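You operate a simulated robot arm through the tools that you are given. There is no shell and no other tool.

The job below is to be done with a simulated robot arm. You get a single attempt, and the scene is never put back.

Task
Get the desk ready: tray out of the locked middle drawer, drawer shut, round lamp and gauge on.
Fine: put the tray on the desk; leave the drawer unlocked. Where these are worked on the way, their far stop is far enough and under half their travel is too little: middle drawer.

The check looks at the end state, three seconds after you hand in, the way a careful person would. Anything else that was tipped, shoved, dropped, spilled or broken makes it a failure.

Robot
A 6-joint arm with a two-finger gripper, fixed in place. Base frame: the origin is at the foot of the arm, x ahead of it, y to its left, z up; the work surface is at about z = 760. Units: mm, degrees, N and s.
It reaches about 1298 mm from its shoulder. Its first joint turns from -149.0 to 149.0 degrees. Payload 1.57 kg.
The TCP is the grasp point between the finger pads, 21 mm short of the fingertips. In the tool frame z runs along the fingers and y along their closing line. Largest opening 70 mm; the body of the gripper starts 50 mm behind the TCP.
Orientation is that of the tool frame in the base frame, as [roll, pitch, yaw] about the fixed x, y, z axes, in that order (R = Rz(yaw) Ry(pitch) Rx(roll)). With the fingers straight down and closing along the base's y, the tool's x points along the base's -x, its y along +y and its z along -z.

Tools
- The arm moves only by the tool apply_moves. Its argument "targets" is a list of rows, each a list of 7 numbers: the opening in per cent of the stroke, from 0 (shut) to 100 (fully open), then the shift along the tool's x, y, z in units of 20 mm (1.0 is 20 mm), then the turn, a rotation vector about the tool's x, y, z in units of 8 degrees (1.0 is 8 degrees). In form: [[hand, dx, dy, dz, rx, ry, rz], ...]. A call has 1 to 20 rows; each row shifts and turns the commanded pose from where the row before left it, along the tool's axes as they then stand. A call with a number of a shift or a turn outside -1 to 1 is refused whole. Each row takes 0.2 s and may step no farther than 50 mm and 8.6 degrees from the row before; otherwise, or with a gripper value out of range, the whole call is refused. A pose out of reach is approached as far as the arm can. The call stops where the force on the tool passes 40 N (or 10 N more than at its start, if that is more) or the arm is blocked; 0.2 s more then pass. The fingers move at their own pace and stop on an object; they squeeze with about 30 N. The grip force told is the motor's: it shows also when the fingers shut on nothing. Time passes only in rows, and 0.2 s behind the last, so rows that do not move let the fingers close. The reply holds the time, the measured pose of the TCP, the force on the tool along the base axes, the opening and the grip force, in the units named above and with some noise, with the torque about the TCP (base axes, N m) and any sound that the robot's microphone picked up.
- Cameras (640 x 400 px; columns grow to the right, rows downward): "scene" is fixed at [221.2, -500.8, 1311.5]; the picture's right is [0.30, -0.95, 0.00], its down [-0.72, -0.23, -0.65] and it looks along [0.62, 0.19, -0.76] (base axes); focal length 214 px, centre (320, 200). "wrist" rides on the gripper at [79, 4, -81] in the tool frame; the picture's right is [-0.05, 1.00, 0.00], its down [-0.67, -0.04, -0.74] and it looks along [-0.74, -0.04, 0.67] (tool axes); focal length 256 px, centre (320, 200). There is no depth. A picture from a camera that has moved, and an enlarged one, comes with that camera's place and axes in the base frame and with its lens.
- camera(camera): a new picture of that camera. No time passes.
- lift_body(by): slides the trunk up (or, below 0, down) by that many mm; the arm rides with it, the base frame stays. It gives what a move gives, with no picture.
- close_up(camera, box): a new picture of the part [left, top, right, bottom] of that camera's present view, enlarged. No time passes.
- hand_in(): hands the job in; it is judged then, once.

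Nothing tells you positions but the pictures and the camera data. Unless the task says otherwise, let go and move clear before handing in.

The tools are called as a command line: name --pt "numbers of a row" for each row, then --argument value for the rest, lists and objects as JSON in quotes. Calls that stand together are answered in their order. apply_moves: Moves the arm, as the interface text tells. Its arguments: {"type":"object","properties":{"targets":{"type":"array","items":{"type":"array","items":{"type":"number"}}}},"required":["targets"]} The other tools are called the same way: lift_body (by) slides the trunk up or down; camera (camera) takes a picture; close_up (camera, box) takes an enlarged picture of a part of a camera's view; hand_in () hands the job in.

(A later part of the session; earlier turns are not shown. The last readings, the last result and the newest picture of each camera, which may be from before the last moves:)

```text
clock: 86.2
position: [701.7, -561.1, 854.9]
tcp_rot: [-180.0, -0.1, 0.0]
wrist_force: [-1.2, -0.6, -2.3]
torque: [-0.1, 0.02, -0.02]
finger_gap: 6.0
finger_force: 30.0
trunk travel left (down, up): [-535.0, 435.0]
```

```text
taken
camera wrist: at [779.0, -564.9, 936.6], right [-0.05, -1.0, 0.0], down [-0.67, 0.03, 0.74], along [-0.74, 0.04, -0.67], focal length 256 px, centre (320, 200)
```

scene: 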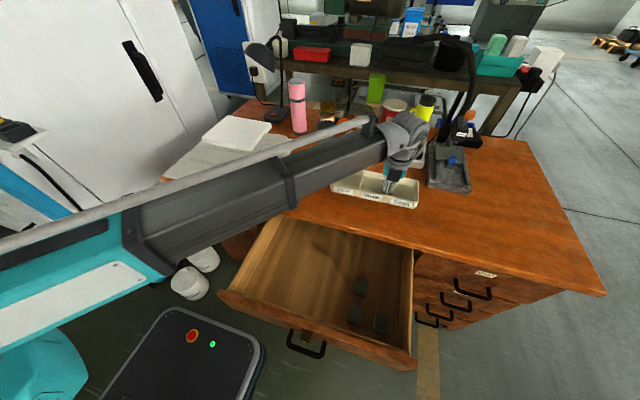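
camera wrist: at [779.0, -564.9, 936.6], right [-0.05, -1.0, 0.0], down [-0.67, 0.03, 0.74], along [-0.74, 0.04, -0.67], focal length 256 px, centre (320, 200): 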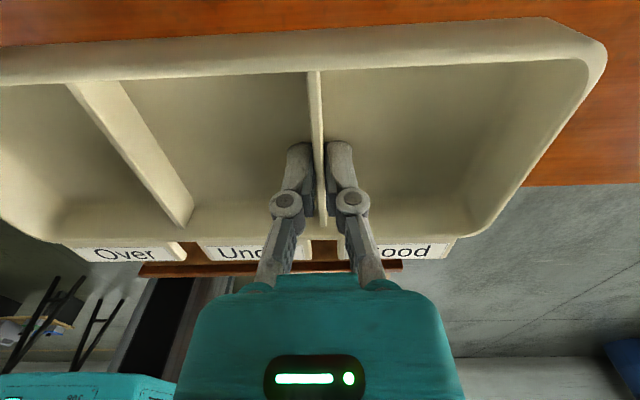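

The tray hangs over free desk space at about (700, −520). I lower it toward the surface.

lift_body --by -55

close_up --camera "scene" --box '[280, 110, 480, 235]'

camera --camera "wrist"

```text
clock: 87.2
position: [700.9, -559.3, 798.0]
tcp_rot: [180.0, -0.1, 0.1]
wrist_force: [0.4, 0.3, -1.5]
torque: [-0.13, 0.0, -0.01]
finger_gap: 5.6
finger_force: 29.4
trunk travel left (down, up): [-480.0, 490.0]
```

```text
3.20 times, centred on (380, 172) of scene
camera zoom: at [221.2, -500.8, 1311.5], right [0.3, -0.95, 0.0], down [-0.72, -0.23, -0.65], along [0.62, 0.19, -0.76], focal length 686 px, centre (128, 288)
```

zoom: 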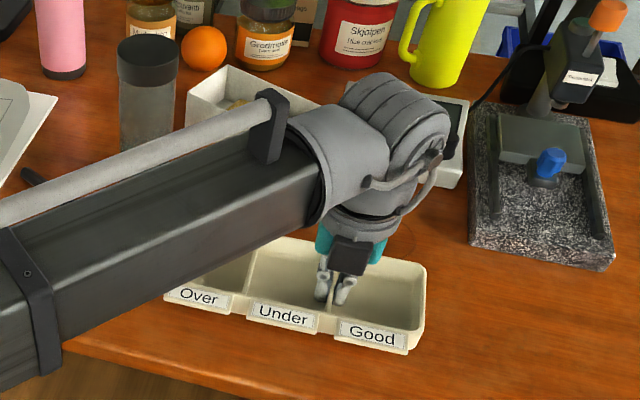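

```text
taken
camera wrist: at [778.5, -565.0, 881.6], right [-0.05, -1.0, 0.0], down [-0.67, 0.03, 0.74], along [-0.74, 0.04, -0.67], focal length 256 px, centre (320, 200)
```

wrist: 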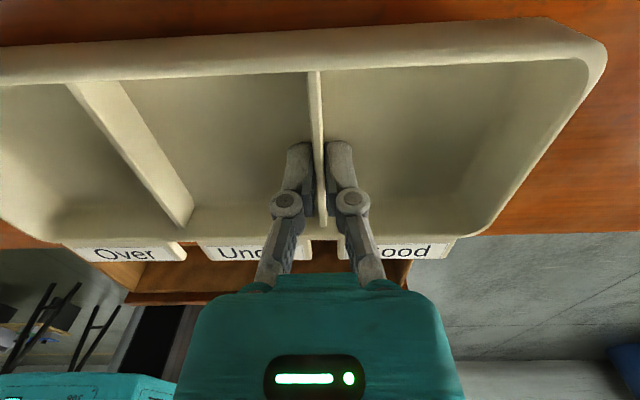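

The tray is just above the desk. I lower in small steps until it touches.

lift_body --by -7

lift_body --by -3

```text
clock: 87.8
position: [701.7, -559.9, 791.7]
tcp_rot: [-180.0, -0.2, 0.0]
wrist_force: [0.2, -0.2, -2.7]
torque: [-0.09, -0.01, 0.01]
finger_gap: 6.0
finger_force: 30.2
trunk travel left (down, up): [-473.0, 497.0]
```

```text
clock: 88.3
position: [701.9, -559.3, 789.4]
tcp_rot: [-180.0, 0.0, 0.1]
wrist_force: [-0.3, 0.1, -1.6]
torque: [-0.05, -0.05, 0.01]
finger_gap: 5.8
finger_force: 30.3
trunk travel left (down, up): [-470.0, 500.0]
```

No firm contact yet at 789. I continue in 2 mm steps.

lift_body --by -2

lift_body --by -2

```text
clock: 88.8
position: [700.6, -560.7, 788.2]
tcp_rot: [179.9, -0.1, 0.0]
wrist_force: [1.3, -0.8, 2.9]
torque: [-0.05, 0.07, 0.02]
finger_gap: 6.1
finger_force: 30.2
trunk travel left (down, up): [-468.0, 502.0]
```

```text
clock: 89.3
position: [701.8, -560.6, 787.4]
tcp_rot: [179.9, -0.2, 0.1]
wrist_force: [8.3, -6.3, 28.5]
torque: [-0.14, 0.14, 0.0]
finger_gap: 5.9
finger_force: 29.6
trunk travel left (down, up): [-466.0, 504.0]
```

The tray rests on the desk. I relieve the pressure slightly, release, and rise.

lift_body --by 1.5

apply_moves --pt "25 0 0 0 0 0 0" --pt "45 0 0 0 0 0 0" --pt "45 0 0 0 0 0 0" --pt "45 0 0 0 0 0 0"

lift_body --by 60

camera --camera "wrist"

camera --camera "scene"

```text
clock: 89.8
position: [700.5, -560.6, 786.6]
tcp_rot: [180.0, -0.2, 0.1]
wrist_force: [3.1, -2.8, 11.7]
torque: [-0.03, -0.8, -0.04]
finger_gap: 6.1
finger_force: 29.9
trunk travel left (down, up): [-468.0, 502.0]
```

```text
clock: 90.8
position: [701.8, -559.9, 786.5]
tcp_rot: [179.9, -0.2, 0.1]
wrist_force: [-0.3, 0.0, -0.4]
torque: [-0.01, 0.02, 0.02]
finger_gap: 31.6
finger_force: 0.1
trunk travel left (down, up): [-468.0, 502.0]
```

```text
clock: 91.8
position: [700.5, -561.2, 845.9]
tcp_rot: [-179.9, -0.1, 0.0]
wrist_force: [0.9, 1.8, 0.7]
torque: [0.04, 0.0, -0.02]
finger_gap: 31.6
finger_force: 0.1
trunk travel left (down, up): [-528.0, 442.0]
```

```text
taken
camera wrist: at [778.5, -564.9, 929.2], right [-0.05, -1.0, 0.0], down [-0.67, 0.03, 0.74], along [-0.74, 0.04, -0.67], focal length 256 px, centre (320, 200)
```

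wrist: 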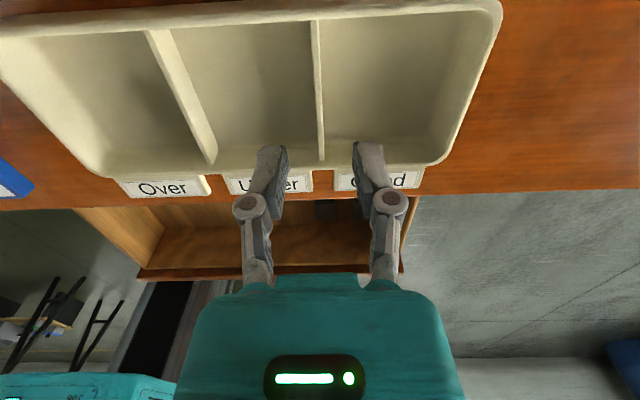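

```text
taken
```

scene: 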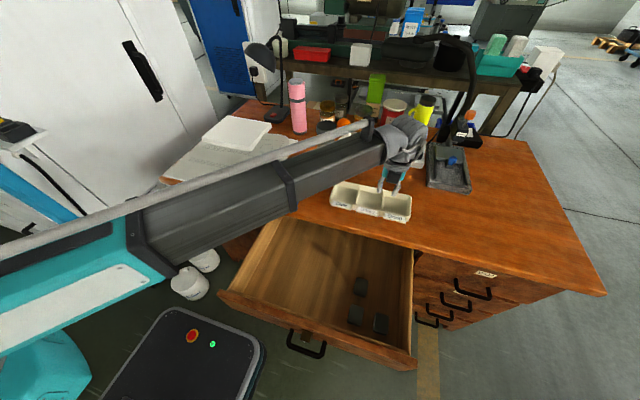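

The tray sits flat on the desk with all of it well inside the edge. Next is the gauge: I tilt the hand forward so the wrist camera looks straight down, then move toward the gauge.

apply_moves --pt "30 0 0 0 0 1 0" --pt "30 0 0 0 0 1 0" --pt "30 0 0 0 0 1 0" --pt "30 0 0 0 0 1 0" --pt "30 0 0 0 0 1 0" --pt "30 0 0 0 0 1 0"

lift_body --by 60

camera --camera "wrist"

camera --camera "scene"

```text
clock: 93.2
position: [700.8, -560.2, 908.4]
tcp_rot: [-179.9, -48.1, 0.0]
wrist_force: [-0.7, -0.2, -0.1]
torque: [-0.06, -0.01, -0.03]
finger_gap: 20.9
finger_force: 0.1
out of reach, approached as far as the arm can: row 2, 3, 4, 5, 6
trunk travel left (down, up): [-528.0, 442.0]
```

```text
clock: 94.2
position: [701.5, -559.2, 967.8]
tcp_rot: [-180.0, -48.1, 0.0]
wrist_force: [0.0, -0.6, 0.0]
torque: [-0.02, 0.03, 0.0]
finger_gap: 21.0
finger_force: 0.0
trunk travel left (down, up): [-588.0, 382.0]
```

```text
taken
camera wrist: at [692.4, -565.2, 1083.0], right [-0.04, -1.0, -0.04], down [-1.0, 0.04, 0.0], along [0.0, 0.04, -1.0], focal length 256 px, centre (320, 200)
```

wrist: 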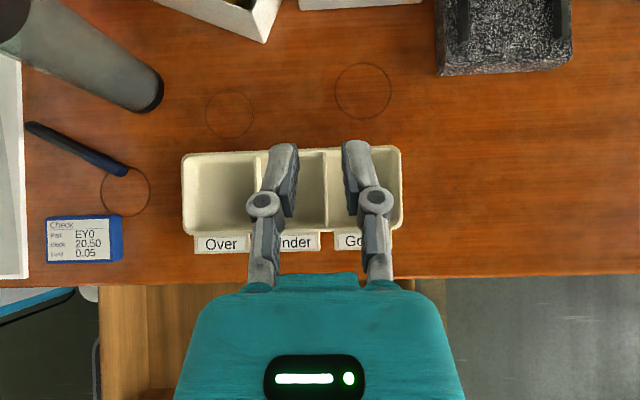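

```text
taken
```

scene: 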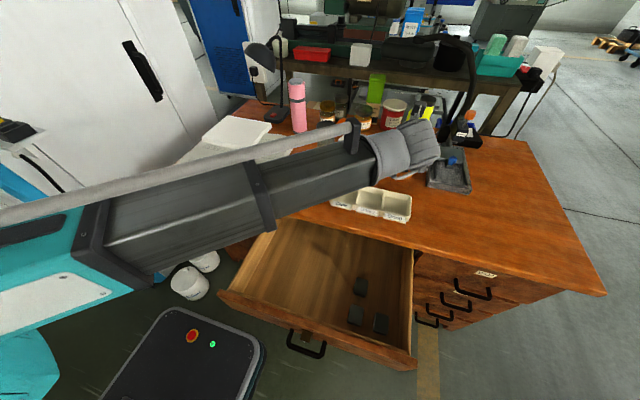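

The top-down view shows the tray settled and the gauge ahead. I move forward so the gauge comes into the view.

apply_moves --pt "0 0.669 0 0.743 0 0 0" --pt "0 0.669 0 0.743 0 0 0" --pt "0 0.669 0 0.743 0 0 0" --pt "0 0.669 0 0.743 0 0 0" --pt "0 0.669 0 0.743 0 0 0" --pt "0 0.669 0 0.743 0 0 0" --pt "0 0.669 0 0.743 0 0 0" --pt "0 0.669 0 0.743 0 0 0" --pt "0 0.669 0 0.743 0 0 0"

camera --camera "wrist"

camera --camera "scene"

```text
clock: 96.2
position: [882.8, -561.6, 968.3]
tcp_rot: [-179.9, -48.1, 0.0]
wrist_force: [-0.3, 0.0, -0.9]
torque: [0.03, -0.03, 0.04]
finger_gap: 0.0
finger_force: 28.6
trunk travel left (down, up): [-588.0, 382.0]
```

```text
taken
camera wrist: at [873.7, -566.1, 1083.0], right [-0.03, -1.0, -0.04], down [-1.0, 0.03, 0.0], along [0.0, 0.04, -1.0], focal length 256 px, centre (320, 200)
```

wrist: 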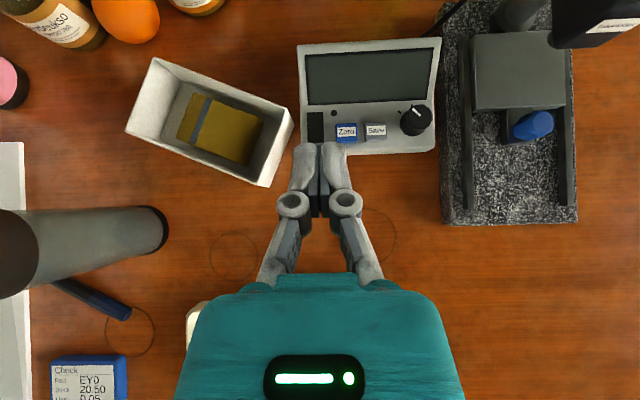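

```text
taken
```

scene: 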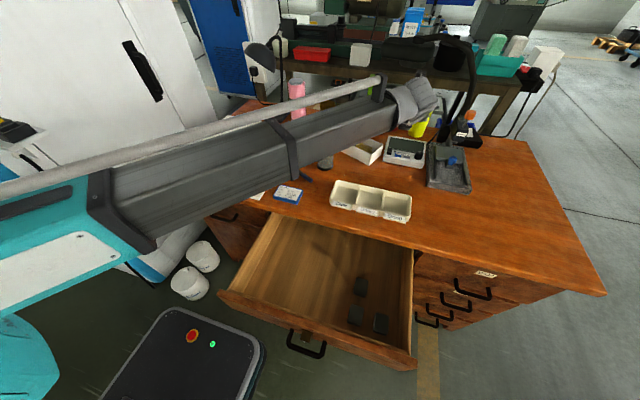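

The black rocker beside the unlit LED is near (954, −552). I zoom in to see which end is raised.

close_up --camera "wrist" --box '[288, 95, 352, 150]'

close_up --camera "scene" --box '[378, 132, 410, 162]'

close_up --camera "wrist" --box '[280, 30, 450, 160]'

```text
7.27 times, centred on (320, 122) of wrist
camera zoom: at [873.7, -566.1, 1083.0], right [-0.03, -1.0, -0.04], down [-1.0, 0.03, 0.0], along [0.0, 0.04, -1.0], focal length 1862 px, centre (320, 764)
```

zoom: 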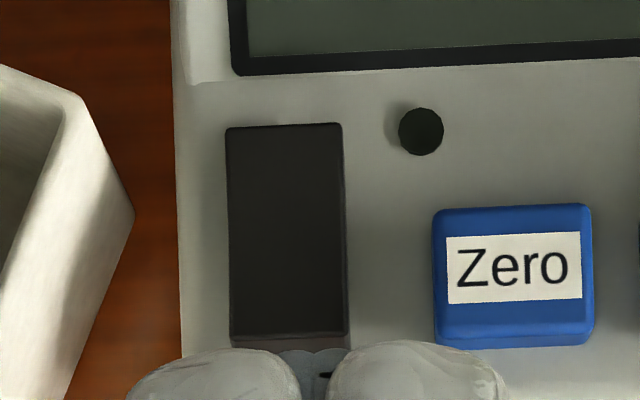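

```text
13.33 times, centred on (394, 147) of scene
camera zoom: at [221.2, -500.8, 1311.5], right [0.3, -0.95, 0.0], down [-0.72, -0.23, -0.65], along [0.62, 0.19, -0.76], focal length 2860 px, centre (-667, 907)
```

zoom: 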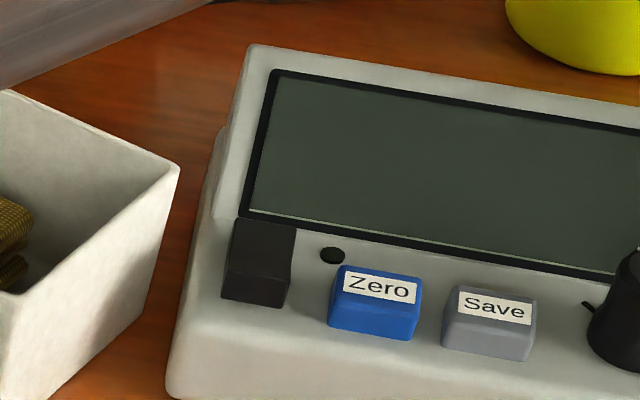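

```text
3.08 times, centred on (365, 95) of wrist
camera zoom: at [873.7, -566.1, 1083.0], right [-0.03, -1.0, -0.04], down [-1.0, 0.03, 0.0], along [0.0, 0.04, -1.0], focal length 788 px, centre (182, 523)
```

zoom: 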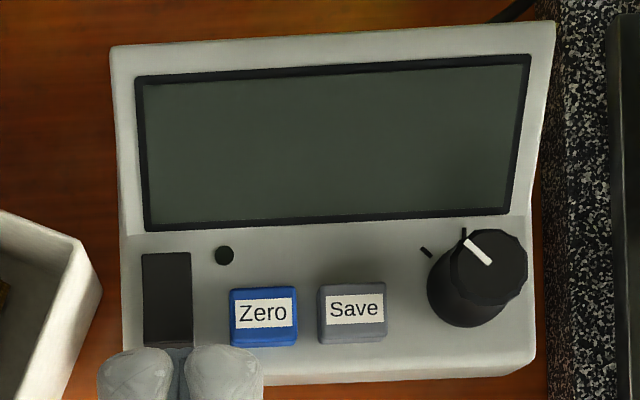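

The rocker's near end is the raised one (938 < x < 970, y ≈ −552). I position the closed fingertips over its near end and come down in stages.

apply_moves --pt "0 0.564 -0.168 0.626 0 0 0" --pt "0 0.564 -0.168 0.626 0 0 0" --pt "0 0.564 -0.168 0.626 0 0 0" --pt "0 0 0 0 0 0 0"

lift_body --by -90

camera --camera "wrist"

close_up --camera "scene" --box '[340, 90, 460, 175]'

```text
clock: 97.2
position: [933.3, -549.1, 968.1]
tcp_rot: [180.0, -48.1, 0.0]
wrist_force: [0.9, -0.1, 1.1]
torque: [0.03, -0.02, 0.0]
finger_gap: 0.0
finger_force: 28.4
trunk travel left (down, up): [-588.0, 382.0]
```

```text
clock: 98.5
position: [931.2, -549.5, 879.4]
tcp_rot: [179.9, -48.1, -0.1]
wrist_force: [0.3, 0.4, -0.3]
torque: [-0.01, 0.01, 0.01]
finger_gap: 0.1
finger_force: 28.7
trunk travel left (down, up): [-498.0, 472.0]
```

```text
taken
camera wrist: at [923.2, -554.6, 993.1], right [-0.04, -1.0, -0.04], down [-1.0, 0.04, 0.0], along [0.0, 0.04, -1.0], focal length 256 px, centre (320, 200)
```

wrist: 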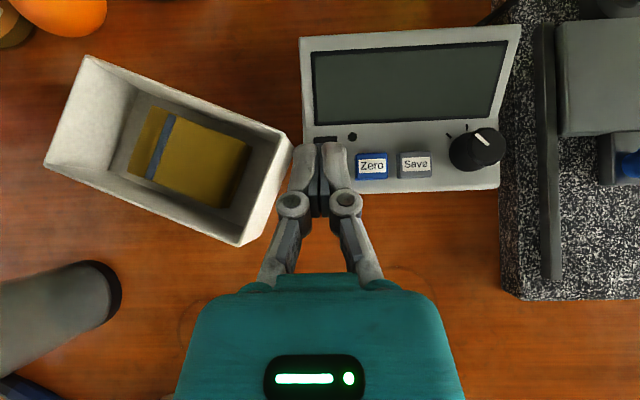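

```text
4.71 times, centred on (400, 132) of scene
camera zoom: at [221.2, -500.8, 1311.5], right [0.3, -0.95, 0.0], down [-0.72, -0.23, -0.65], along [0.62, 0.19, -0.76], focal length 1009 px, centre (-56, 518)
```

zoom: 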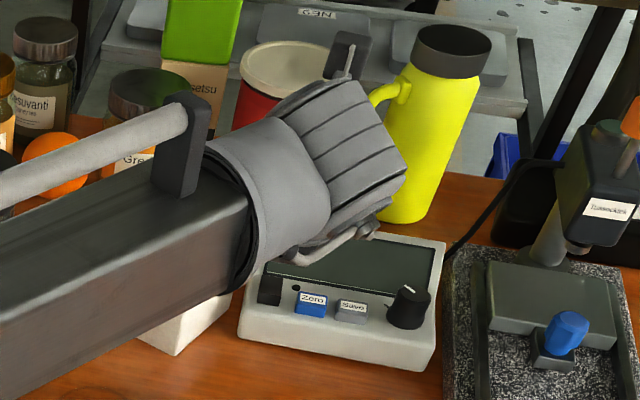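

The fingertips hover above the rocker with clearance to the white box. I shift 2 mm right and lower further.

apply_moves --pt "0 0.05 0.1 0.05 0 0 0" --pt "0 0 0 0 0 0 0"

lift_body --by -40

camera --camera "wrist"

close_up --camera "scene" --box '[365, 120, 435, 170]'

```text
clock: 99.1
position: [933.9, -552.4, 878.5]
tcp_rot: [-179.9, -48.1, 0.0]
wrist_force: [0.2, 0.8, -0.2]
torque: [0.0, -0.01, 0.02]
finger_gap: 0.1
finger_force: 28.1
trunk travel left (down, up): [-498.0, 472.0]
```

```text
clock: 99.9
position: [934.1, -551.8, 838.2]
tcp_rot: [179.9, -48.1, -0.1]
wrist_force: [-0.4, -0.1, 0.3]
torque: [0.01, 0.01, 0.03]
finger_gap: 0.0
finger_force: 29.0
trunk travel left (down, up): [-458.0, 512.0]
```

```text
taken
camera wrist: at [924.5, -556.1, 953.1], right [-0.04, -1.0, -0.04], down [-1.0, 0.04, 0.0], along [0.0, 0.04, -1.0], focal length 256 px, centre (320, 200)
```

wrist: 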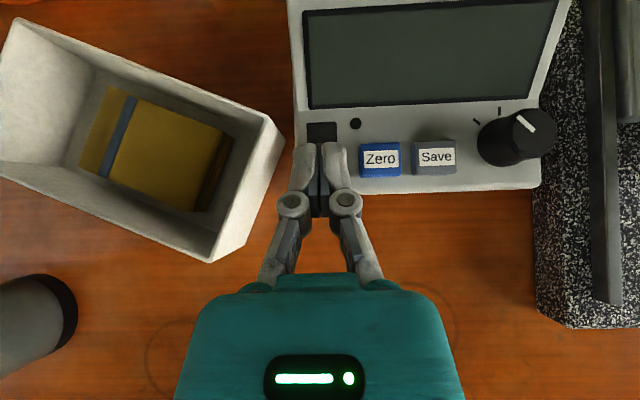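

```text
8.00 times, centred on (400, 145) of scene
camera zoom: at [221.2, -500.8, 1311.5], right [0.3, -0.95, 0.0], down [-0.72, -0.23, -0.65], along [0.62, 0.19, -0.76], focal length 1716 px, centre (-320, 640)
```

zoom: 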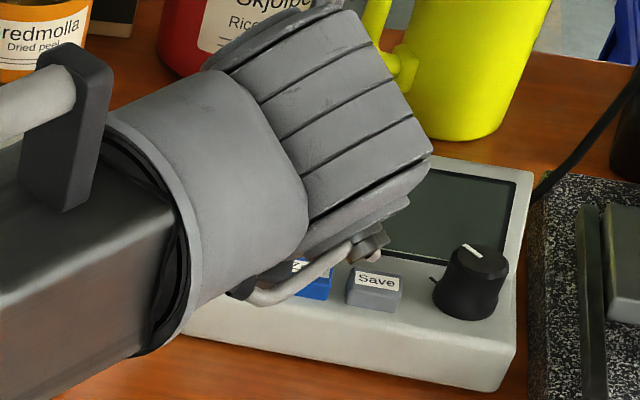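

The fingertip is about 15 mm above the rocker. I continue down in small steps, watching the force.

lift_body --by -8

lift_body --by -4

camera --camera "wrist"

```text
clock: 100.5
position: [934.2, -550.6, 831.0]
tcp_rot: [179.9, -48.0, 0.0]
wrist_force: [0.0, 0.0, 0.0]
torque: [0.01, 0.02, 0.01]
finger_gap: 0.0
finger_force: 28.4
trunk travel left (down, up): [-450.0, 520.0]
```

```text
clock: 101.0
position: [934.4, -551.8, 826.6]
tcp_rot: [-180.0, -48.1, 0.0]
wrist_force: [0.1, 0.2, 0.2]
torque: [-0.01, 0.0, -0.02]
finger_gap: 0.0
finger_force: 28.5
trunk travel left (down, up): [-446.0, 524.0]
```

```text
taken
camera wrist: at [924.5, -556.1, 941.1], right [-0.04, -1.0, -0.04], down [-1.0, 0.04, 0.0], along [0.0, 0.04, -1.0], focal length 256 px, centre (320, 200)
```

wrist: 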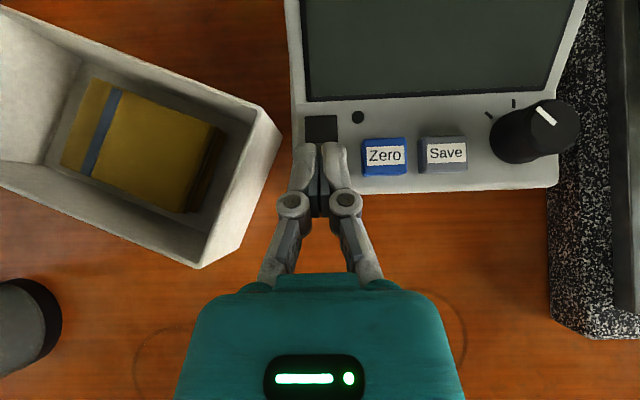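

No contact yet. I continue down a few millimetres at a time.

lift_body --by -4

lift_body --by -3

lift_body --by -3

camera --camera "wrist"

```text
clock: 101.5
position: [933.8, -551.9, 822.8]
tcp_rot: [180.0, -48.3, 0.0]
wrist_force: [0.4, -0.2, 1.2]
torque: [-0.01, -0.03, -0.01]
finger_gap: 6.0
finger_force: 28.7
trunk travel left (down, up): [-442.0, 528.0]
```

```text
clock: 102.1
position: [934.2, -550.6, 821.1]
tcp_rot: [-179.9, -48.2, 0.0]
wrist_force: [1.3, -0.9, 6.8]
torque: [0.0, -0.1, -0.01]
finger_gap: 6.0
finger_force: 28.8
trunk travel left (down, up): [-439.0, 531.0]
heard: click
```

```text
clock: 102.6
position: [933.2, -551.0, 820.3]
tcp_rot: [179.8, -48.5, -0.1]
wrist_force: [10.5, -5.3, 29.5]
torque: [-0.09, -0.53, -0.07]
finger_gap: 5.8
finger_force: 28.3
trunk travel left (down, up): [-436.0, 534.0]
```

```text
taken
camera wrist: at [923.4, -555.8, 934.7], right [-0.04, -1.0, -0.04], down [-1.0, 0.04, -0.01], along [0.01, 0.04, -1.0], focal length 256 px, centre (320, 200)
```

wrist: 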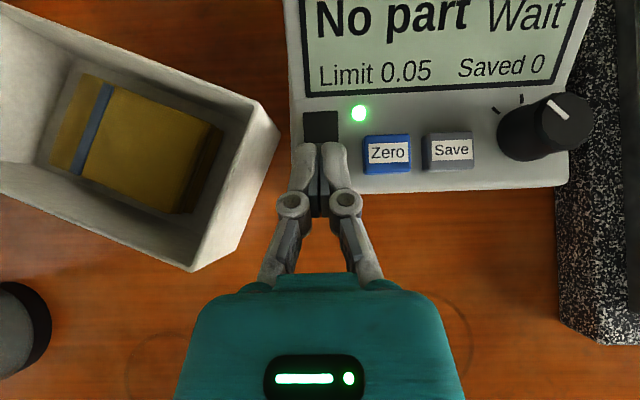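

A click was heard and the gauge is on: green LED, lit display reading "No part / Wait". I raise the hand straight up clear of it.

lift_body --by 30

lift_body --by 130

camera --camera "wrist"

camera --camera "scene"

```text
clock: 103.3
position: [933.7, -552.7, 845.9]
tcp_rot: [179.9, -48.1, 0.0]
wrist_force: [-0.3, -0.6, -0.5]
torque: [0.02, -0.01, -0.01]
finger_gap: 0.0
finger_force: 28.8
trunk travel left (down, up): [-466.0, 504.0]
```

```text
clock: 104.9
position: [933.9, -551.3, 976.1]
tcp_rot: [180.0, -48.1, 0.0]
wrist_force: [0.2, 0.0, -1.0]
torque: [0.05, -0.04, -0.02]
finger_gap: 0.0
finger_force: 28.1
trunk travel left (down, up): [-596.0, 374.0]
```

```text
taken
camera wrist: at [924.7, -556.1, 1091.0], right [-0.04, -1.0, -0.04], down [-1.0, 0.04, 0.0], along [0.0, 0.04, -1.0], focal length 256 px, centre (320, 200)
```

wrist: 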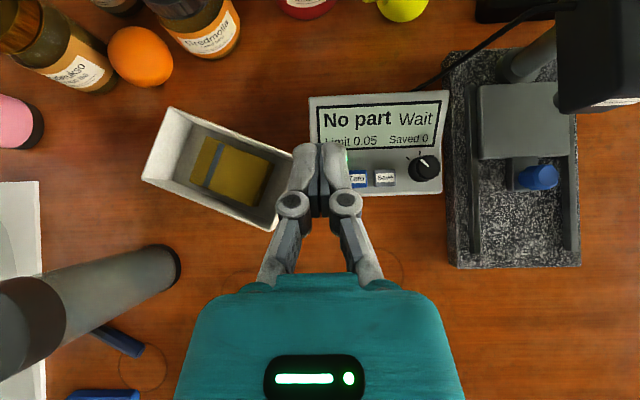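

```text
taken
```

scene: 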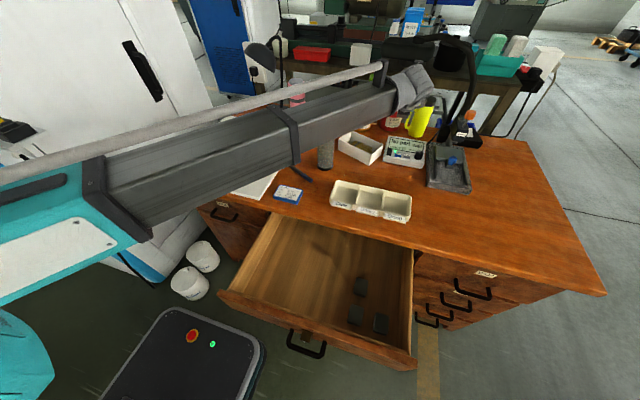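

The gauge stays on after release. Now the lamp: I retract first, then swing left over the papers.

apply_moves --pt "0 -0.669 0 -0.743 0 0 0" --pt "0 -0.669 0 -0.743 0 0 0" --pt "0 -0.669 0 -0.743 0 0 0" --pt "0 -0.669 0 -0.743 0 0 0" --pt "0 -0.669 0 -0.743 0 0 0" --pt "0 -0.669 0 -0.743 0 0 0" --pt "0 -0.669 0 -0.743 0 0 0" --pt "0 -0.669 0 -0.743 0 0 0" --pt "0 -0.669 0 -0.743 0 0 0" --pt "0 -0.669 0 -0.743 0 0 0" --pt "0 -0.669 -0.5 -0.743 0 0 0" --pt "0 0 -1 0 0 0 0" --pt "0 0 -1 0 0 0 0" --pt "0 0 -1 0 0 0 0" --pt "0 0 -1 0 0 0 0" --pt "0 0 -1 0 0 0 0" --pt "0 0 -1 0 0 0 0" --pt "0 0 -1 0 0 0 0" --pt "0 0 -1 0 0 0 0"

apply_moves --pt "0 0 -1 0 0 0 0" --pt "0 0 -1 0 0 0 0" --pt "0 0 -1 0 0 0 0" --pt "0 0 -1 0 0 0 0" --pt "0 0 -1 0 0 0 0" --pt "0 0 -1 0 0 0 0" --pt "0 0 -1 0 0 0 0" --pt "0 0 -1 0 0 0 0" --pt "0 0 -1 0 0 0 0" --pt "0 0 -1 0 0 0 0" --pt "0 0 -1 0 0 0 0" --pt "0 0 -1 0 0 0 0" --pt "0 0 -1 0 0 0 0" --pt "0 0 -1 0 0 0 0" --pt "0 0 -1 0 0 0 0" --pt "0 0 -1 0 0 0 0" --pt "0 0 -1 0 0 0 0" --pt "0 0 -1 0 0 0 0" --pt "0 0 -1 0 0 0 0" --pt "0 0 -0.7 0 0 0 0"

camera --camera "wrist"

camera --camera "scene"

```text
clock: 108.9
position: [712.7, -379.8, 977.4]
tcp_rot: [-180.0, -48.0, 0.0]
wrist_force: [0.1, -1.3, 0.1]
torque: [0.0, -0.02, -0.01]
finger_gap: 0.2
finger_force: 28.8
trunk travel left (down, up): [-596.0, 374.0]
```

```text
clock: 113.1
position: [710.6, -33.5, 975.9]
tcp_rot: [-179.7, -48.2, 0.9]
wrist_force: [0.9, -0.2, 0.5]
torque: [-0.01, -0.01, 0.0]
finger_gap: 0.0
finger_force: 28.5
out of reach, approached as far as the arm can: row 18, 19, 20
trunk travel left (down, up): [-596.0, 374.0]
```

```text
taken
camera wrist: at [702.0, -38.3, 1091.4], right [-0.02, -1.0, -0.04], down [-1.0, 0.02, 0.0], along [0.0, 0.04, -1.0], focal length 256 px, centre (320, 200)
```

wrist: 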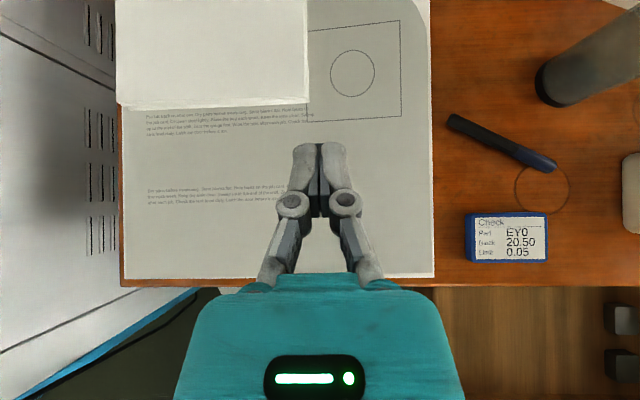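

```text
taken
```

scene: 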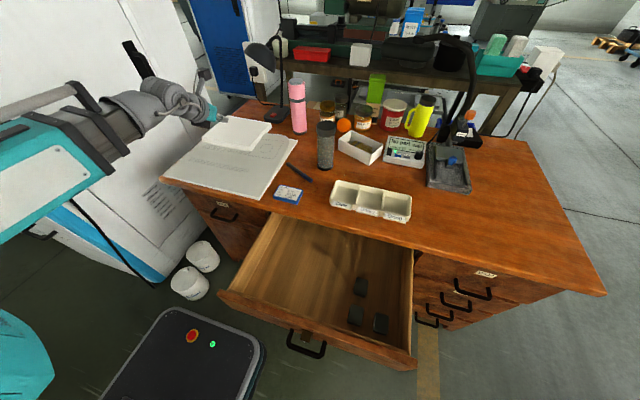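

The swing stopped at y ≈ −33 because of a wrist limit; yawing the tool to the left should free it. First I look closely at the lamp from the scene camera.

close_up --camera "scene" --box '[235, 30, 315, 130]'

apply_moves --pt "0 0 0 0 0.743 0 -0.669" --pt "0 0 0 0 0.743 0 -0.669" --pt "0 0 0 0 0.743 0 -0.669"

camera --camera "wrist"

```text
4.00 times, centred on (275, 80) of scene
camera zoom: at [221.2, -500.8, 1311.5], right [0.3, -0.95, 0.0], down [-0.72, -0.23, -0.65], along [0.62, 0.19, -0.76], focal length 858 px, centre (500, 680)
```

zoom: 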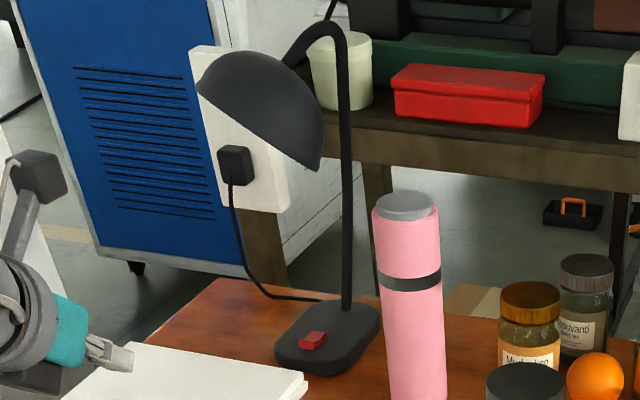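

```text
clock: 113.9
position: [712.2, -34.5, 977.4]
tcp_rot: [179.9, -48.2, 24.1]
wrist_force: [0.1, 0.3, 1.0]
torque: [0.01, -0.04, -0.03]
finger_gap: 0.0
finger_force: 28.8
trunk travel left (down, up): [-596.0, 374.0]
```

```text
taken
camera wrist: at [704.8, -41.3, 1091.4], right [0.38, -0.93, -0.04], down [-0.93, -0.38, 0.0], along [-0.01, 0.04, -1.0], focal length 256 px, centre (320, 200)
```

wrist: 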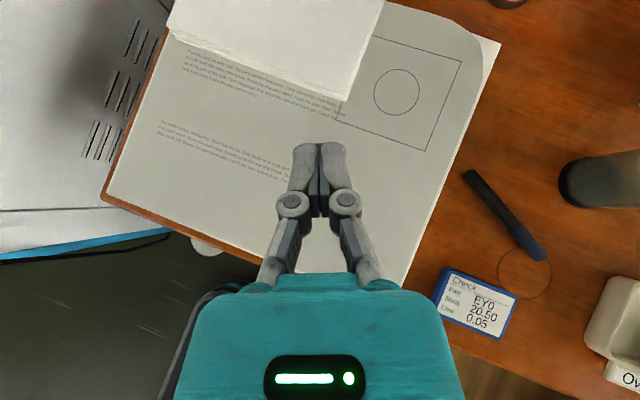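

The lamp's dome is above its base, tilted open toward the front, and a pink bottle stands to its right. I reduce the yaw to 12°, lower, and approach under the shade with a good margin.

apply_moves --pt "0 0 0 0 -0.743 0 0.669" --pt "0 0 0 0 -0.372 0 0.334" --pt "0 0 0 0 0 0 0"

lift_body --by -110

apply_moves --pt "0 0.804 0.111 0.894 0 0 0" --pt "0 0.804 0.111 0.894 0 0 0" --pt "0 0.804 0.111 0.894 0 0 0" --pt "0 0.804 0.111 0.894 0 0 0" --pt "0 0.804 0.111 0.894 0 0 0" --pt "0 0.804 0.111 0.894 0 0 0" --pt "0 0.804 0.111 0.894 0 0 0" --pt "0 0.804 0.111 0.894 0 0 0"

camera --camera "wrist"

camera --camera "scene"

```text
clock: 114.7
position: [710.6, -34.9, 976.7]
tcp_rot: [179.9, -48.1, 12.0]
wrist_force: [-0.7, -0.1, 0.6]
torque: [-0.01, 0.02, -0.01]
finger_gap: 0.1
finger_force: 28.3
trunk travel left (down, up): [-596.0, 374.0]
```

```text
clock: 116.1
position: [711.5, -35.0, 867.1]
tcp_rot: [-179.9, -48.3, 12.1]
wrist_force: [-0.1, 0.1, -0.1]
torque: [-0.01, 0.01, 0.02]
finger_gap: 0.1
finger_force: 28.6
trunk travel left (down, up): [-486.0, 484.0]
```

```text
clock: 117.9
position: [902.5, -10.8, 866.8]
tcp_rot: [-180.0, -48.4, 12.1]
wrist_force: [0.1, 0.2, 0.2]
torque: [0.0, -0.02, 0.0]
finger_gap: 0.2
finger_force: 28.5
trunk travel left (down, up): [-486.0, 484.0]
```

```text
taken
camera wrist: at [893.7, -16.8, 981.6], right [0.17, -0.98, -0.04], down [-0.98, -0.17, 0.0], along [0.0, 0.04, -1.0], focal length 256 px, centre (320, 200)
```

wrist: 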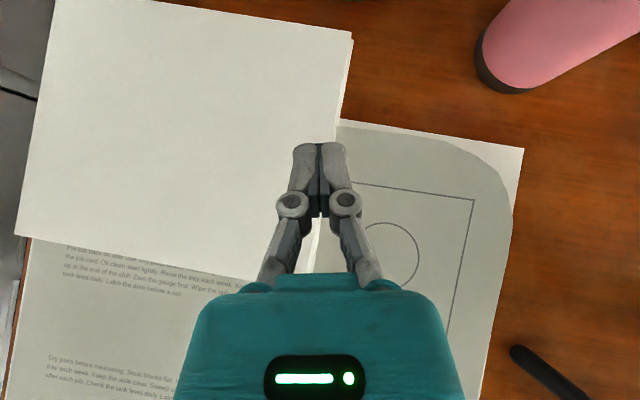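

```text
taken
```

scene: 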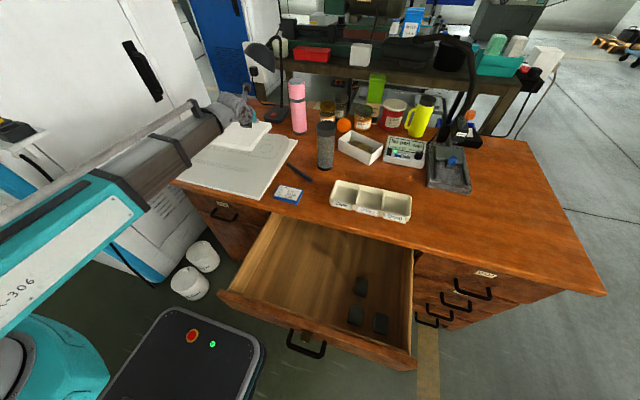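

The approach is clear; I move further forward until the lamp base comes into view.

apply_moves --pt "0 0.804 0.111 0.894 0 0 0" --pt "0 0.804 0.111 0.894 0 0 0" --pt "0 0.804 0.111 0.894 0 0 0" --pt "0 0.804 0.111 0.894 0 0 0"

camera --camera "wrist"

close_up --camera "scene" --box '[215, 30, 335, 150]'

```text
clock: 118.9
position: [998.2, 0.4, 866.2]
tcp_rot: [180.0, -48.3, 12.0]
wrist_force: [-0.4, 0.2, 0.7]
torque: [0.02, 0.02, 0.01]
finger_gap: 0.0
finger_force: 28.6
trunk travel left (down, up): [-486.0, 484.0]
```

```text
taken
camera wrist: at [989.9, -6.0, 981.4], right [0.17, -0.98, -0.04], down [-0.98, -0.17, 0.0], along [-0.01, 0.04, -1.0], focal length 256 px, centre (320, 200)
```

wrist: 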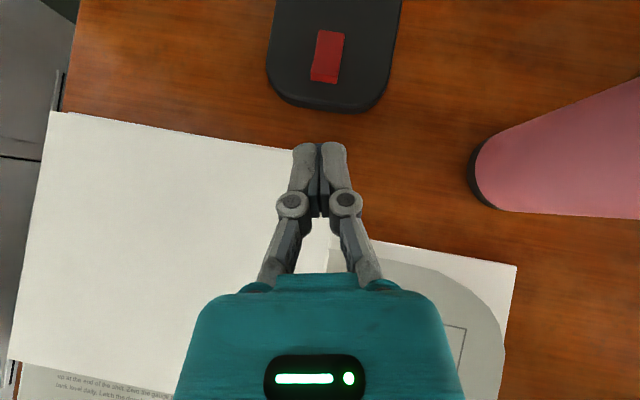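

```text
3.33 times, centred on (275, 90) of scene
camera zoom: at [221.2, -500.8, 1311.5], right [0.3, -0.95, 0.0], down [-0.72, -0.23, -0.65], along [0.62, 0.19, -0.76], focal length 715 px, centre (470, 567)
```

zoom: 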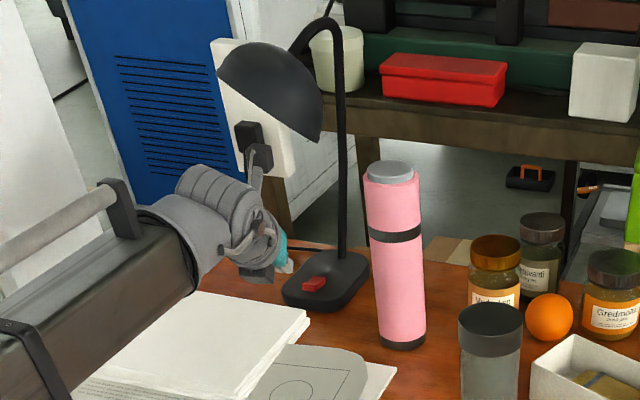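

The red rocker is in view ahead of the fingertips. I zoom in to see which end is raised.

close_up --camera "wrist" --box '[290, 20, 370, 95]'

close_up --camera "scene" --box '[257, 100, 285, 122]'

```text
5.33 times, centred on (330, 58) of wrist
camera zoom: at [989.9, -6.0, 981.4], right [0.17, -0.98, -0.04], down [-0.98, -0.17, 0.0], along [-0.01, 0.04, -1.0], focal length 1365 px, centre (267, 960)
```

zoom: 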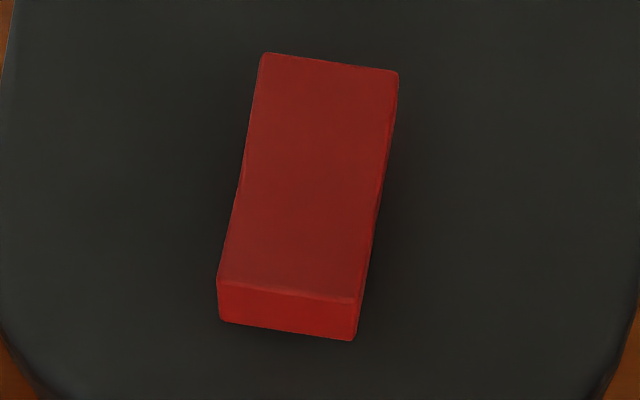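

```text
16.00 times, centred on (271, 111) of scene
camera zoom: at [221.2, -500.8, 1311.5], right [0.3, -0.95, 0.0], down [-0.72, -0.23, -0.65], along [0.62, 0.19, -0.76], focal length 3432 px, centre (1104, 1624)
```

zoom: 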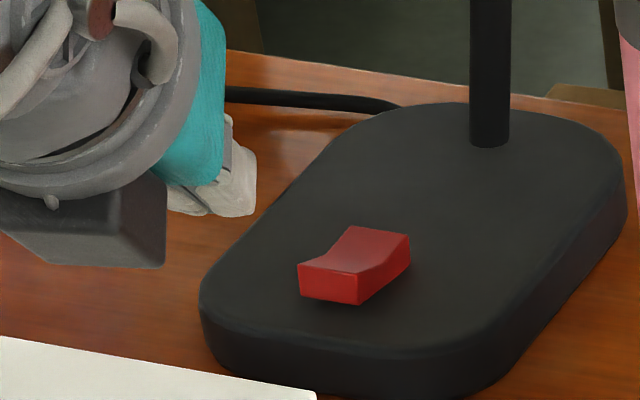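

The profile is subtle, so I enlarge the rocker further in both views.

close_up --camera "scene" --box '[267, 106, 279, 116]'

close_up --camera "wrist" --box '[308, 26, 350, 88]'

```text
16.00 times, centred on (273, 111) of scene
camera zoom: at [221.2, -500.8, 1311.5], right [0.3, -0.95, 0.0], down [-0.72, -0.23, -0.65], along [0.62, 0.19, -0.76], focal length 3432 px, centre (1072, 1624)
```

zoom: 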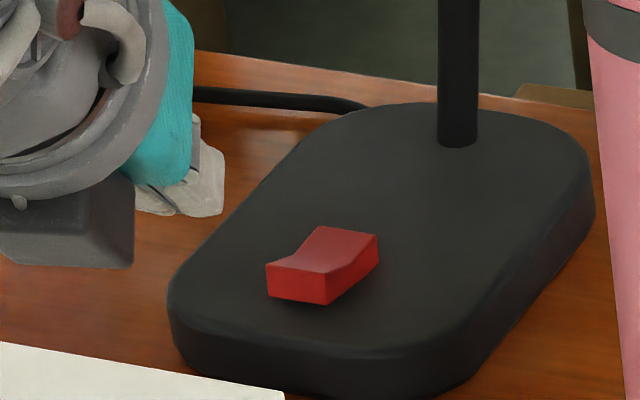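

```text
6.45 times, centred on (329, 57) of wrist
camera zoom: at [989.9, -6.0, 981.4], right [0.17, -0.98, -0.04], down [-0.98, -0.17, 0.0], along [-0.01, 0.04, -1.0], focal length 1652 px, centre (262, 1123)
```

zoom: 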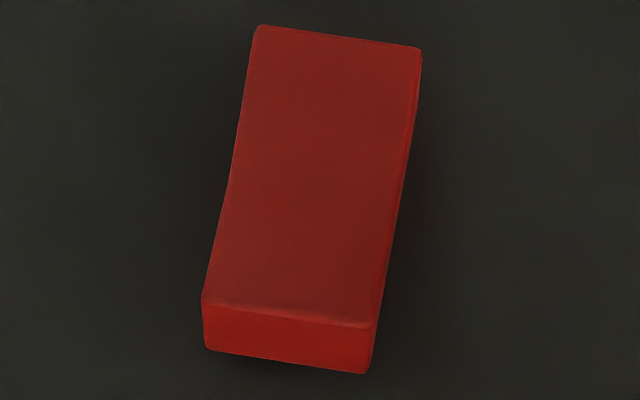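

For comparison I look at the gauge's rocker in its new "on" state, and at the lamp rocker from both cameras once more.

close_up --camera "scene" --box '[380, 138, 408, 160]'

```text
16.00 times, centred on (394, 149) of scene
camera zoom: at [221.2, -500.8, 1311.5], right [0.3, -0.95, 0.0], down [-0.72, -0.23, -0.65], along [0.62, 0.19, -0.76], focal length 3432 px, centre (-864, 1016)
```

zoom: 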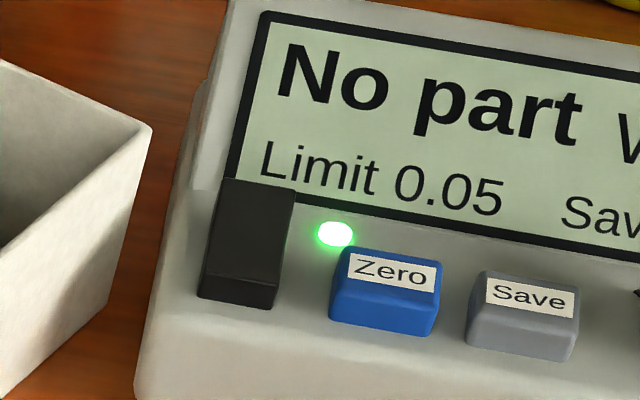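

The rocker spans roughly x 1080–1112 at y ≈ 14, and its near end looks slightly higher. I lower a little first to stay clear of the shade, then advance.

lift_body --by -25

apply_moves --pt "0 0.56 0.053 0.622 0 0 0" --pt "0 0.56 0.053 0.622 0 0 0" --pt "0 0.56 0.053 0.622 0 0 0"

camera --camera "wrist"

close_up --camera "scene" --box '[225, 30, 325, 130]'

```text
clock: 119.6
position: [998.9, 0.5, 841.8]
tcp_rot: [-180.0, -48.3, 12.1]
wrist_force: [-0.1, -0.1, -0.1]
torque: [0.01, 0.02, -0.03]
finger_gap: 0.1
finger_force: 28.6
trunk travel left (down, up): [-461.0, 509.0]
```

```text
clock: 120.4
position: [1047.7, 6.3, 842.6]
tcp_rot: [180.0, -48.2, 12.1]
wrist_force: [-1.0, 0.0, 0.7]
torque: [0.0, 0.05, -0.04]
finger_gap: 0.3
finger_force: 28.7
trunk travel left (down, up): [-461.0, 509.0]
```

```text
taken
camera wrist: at [1039.0, 0.7, 956.3], right [0.17, -0.98, -0.04], down [-0.98, -0.17, 0.0], along [-0.01, 0.04, -1.0], focal length 256 px, centre (320, 200)
```

wrist: 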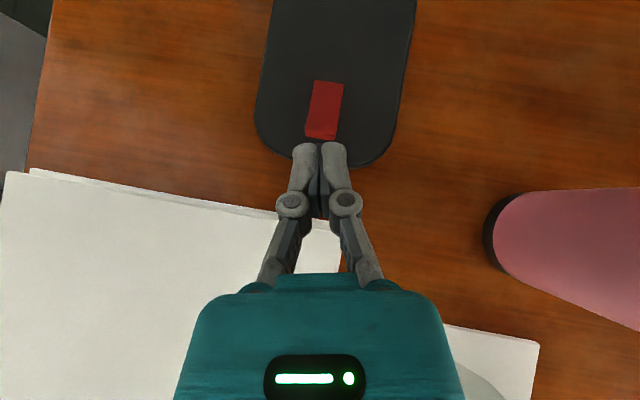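

```text
4.00 times, centred on (275, 80) of scene
camera zoom: at [221.2, -500.8, 1311.5], right [0.3, -0.95, 0.0], down [-0.72, -0.23, -0.65], along [0.62, 0.19, -0.76], focal length 858 px, centre (500, 680)
```

zoom: 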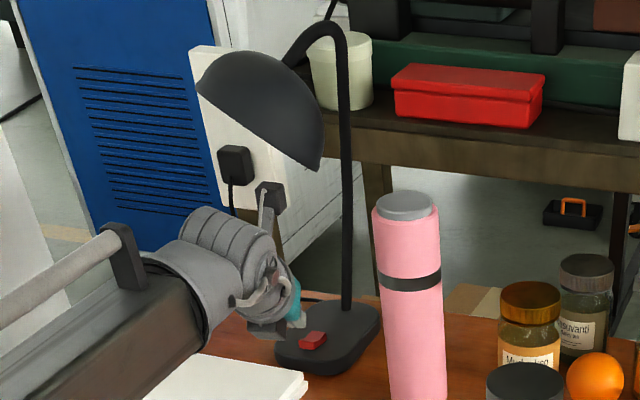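

Refined: the rocker's near edge is at (1081, 15) and about 7 mm higher than its far end. I lower a little and move the fingertips over the near end.

lift_body --by -15

apply_moves --pt "0 0.497 -0.008 0.553 0 0 0" --pt "0 0.497 -0.008 0.553 0 0 0" --pt "0 0 0 0 0 0 0"

camera --camera "wrist"

close_up --camera "scene" --box '[245, 70, 301, 126]'

```text
clock: 121.1
position: [1047.5, 6.1, 826.5]
tcp_rot: [-180.0, -48.1, 12.0]
wrist_force: [0.3, 0.5, -0.1]
torque: [0.03, 0.02, 0.05]
finger_gap: 0.1
finger_force: 28.7
trunk travel left (down, up): [-446.0, 524.0]
```

```text
clock: 121.9
position: [1075.5, 12.8, 826.4]
tcp_rot: [179.9, -48.3, 12.0]
wrist_force: [0.6, -0.4, 0.1]
torque: [0.01, 0.02, 0.04]
finger_gap: 0.0
finger_force: 27.9
trunk travel left (down, up): [-446.0, 524.0]
```

```text
taken
camera wrist: at [1066.9, 6.9, 941.3], right [0.17, -0.98, -0.04], down [-0.98, -0.17, 0.0], along [-0.01, 0.04, -1.0], focal length 256 px, centre (320, 200)
```

wrist: 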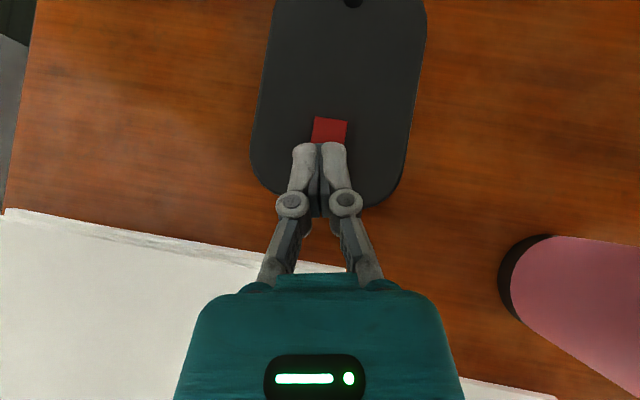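

```text
7.14 times, centred on (273, 98) of scene
camera zoom: at [221.2, -500.8, 1311.5], right [0.3, -0.95, 0.0], down [-0.72, -0.23, -0.65], along [0.62, 0.19, -0.76], focal length 1532 px, centre (656, 929)
```

zoom: 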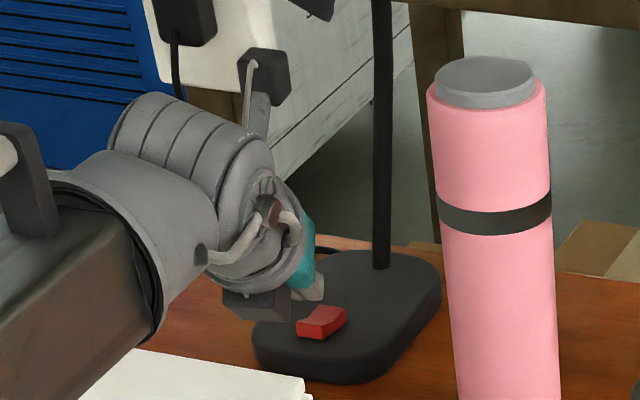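

The fingertips are over the near end of the red rocker. I lower in small steps and listen for the click.

lift_body --by -10

lift_body --by -4

lift_body --by -3

camera --camera "wrist"

```text
clock: 122.5
position: [1075.4, 12.6, 816.7]
tcp_rot: [180.0, -48.3, 11.9]
wrist_force: [-1.2, -0.5, -0.4]
torque: [0.03, 0.0, 0.0]
finger_gap: 0.0
finger_force: 28.4
trunk travel left (down, up): [-436.0, 534.0]
```

```text
clock: 123.0
position: [1075.4, 13.3, 813.3]
tcp_rot: [180.0, -48.3, 12.1]
wrist_force: [0.5, 0.5, 0.6]
torque: [-0.03, 0.03, 0.01]
finger_gap: 0.4
finger_force: 28.9
trunk travel left (down, up): [-432.0, 538.0]
```

```text
clock: 123.5
position: [1075.4, 12.9, 809.6]
tcp_rot: [180.0, -48.3, 12.1]
wrist_force: [1.1, -0.3, 0.2]
torque: [0.02, -0.02, 0.03]
finger_gap: 0.0
finger_force: 28.6
trunk travel left (down, up): [-429.0, 541.0]
heard: click
```

```text
taken
camera wrist: at [1066.8, 6.9, 924.4], right [0.17, -0.98, -0.04], down [-0.98, -0.17, 0.0], along [-0.01, 0.04, -1.0], focal length 256 px, centre (320, 200)
```

wrist: 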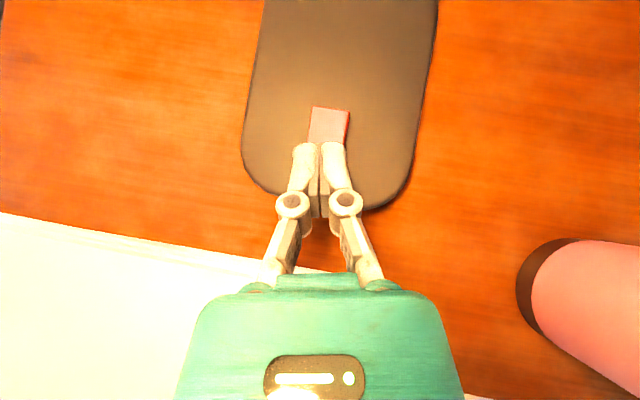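

A click was heard and the lamp is brightly lit. I rise slightly and retrace the same way out from under the shade.

lift_body --by 16

apply_moves --pt "0 -0.497 0.008 -0.553 0 0 0" --pt "0 -0.497 0.008 -0.553 0 0 0"

lift_body --by 15

apply_moves --pt "0 -0.56 -0.053 -0.622 0 0 0" --pt "0 -0.56 -0.053 -0.622 0 0 0" --pt "0 -0.56 -0.053 -0.622 0 0 0"

lift_body --by 25

apply_moves --pt "0 -0.804 -0.111 -0.894 0 0 0" --pt "0 -0.804 -0.111 -0.894 0 0 0" --pt "0 -0.804 -0.111 -0.894 0 0 0" --pt "0 -0.804 -0.111 -0.894 0 0 0" --pt "0 -0.804 -0.111 -0.894 0 0 0" --pt "0 -0.804 -0.111 -0.894 0 0 0" --pt "0 -0.804 -0.111 -0.894 0 0 0" --pt "0 -0.804 -0.111 -0.894 0 0 0" --pt "0 -0.804 -0.111 -0.894 0 0 0" --pt "0 -0.804 -0.111 -0.894 0 0 0" --pt "0 -0.804 -0.111 -0.894 0 0 0" --pt "0 -0.804 -0.111 -0.894 0 0 0"

camera --camera "scene"

```text
clock: 124.1
position: [1076.1, 12.7, 825.0]
tcp_rot: [179.9, -48.4, 12.0]
wrist_force: [-0.1, -0.5, 0.0]
torque: [-0.01, -0.01, -0.03]
finger_gap: 0.0
finger_force: 28.4
trunk travel left (down, up): [-445.0, 525.0]
```

```text
clock: 124.7
position: [1048.1, 5.3, 825.2]
tcp_rot: [-180.0, -48.2, 12.1]
wrist_force: [0.3, -0.1, 0.1]
torque: [0.05, -0.03, -0.01]
finger_gap: 0.0
finger_force: 28.9
trunk travel left (down, up): [-445.0, 525.0]
```

```text
clock: 125.4
position: [1047.3, 6.7, 840.3]
tcp_rot: [180.0, -48.3, 12.0]
wrist_force: [0.6, -0.6, 0.4]
torque: [0.01, 0.03, 0.01]
finger_gap: 0.0
finger_force: 28.1
trunk travel left (down, up): [-460.0, 510.0]
```

```text
clock: 126.2
position: [996.2, -1.6, 840.9]
tcp_rot: [180.0, -48.1, 12.1]
wrist_force: [0.6, -0.1, -0.3]
torque: [0.0, 0.01, 0.01]
finger_gap: 0.1
finger_force: 28.4
trunk travel left (down, up): [-460.0, 510.0]
```

```text
clock: 126.9
position: [996.9, -2.7, 864.9]
tcp_rot: [-180.0, -48.1, 12.0]
wrist_force: [-0.7, -0.5, -0.1]
torque: [0.0, -0.01, 0.0]
finger_gap: 0.0
finger_force: 28.4
trunk travel left (down, up): [-485.0, 485.0]
```

```text
clock: 129.5
position: [706.1, -35.5, 865.4]
tcp_rot: [179.9, -48.1, 12.1]
wrist_force: [-0.2, -0.9, 0.3]
torque: [-0.03, 0.0, 0.04]
finger_gap: 0.0
finger_force: 28.8
trunk travel left (down, up): [-485.0, 485.0]
```

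```text
taken
```

scene: 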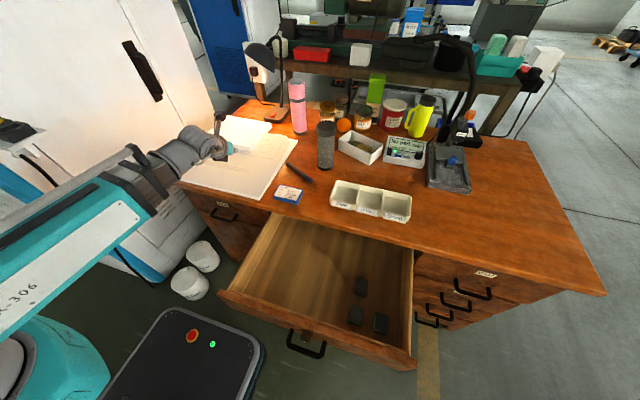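

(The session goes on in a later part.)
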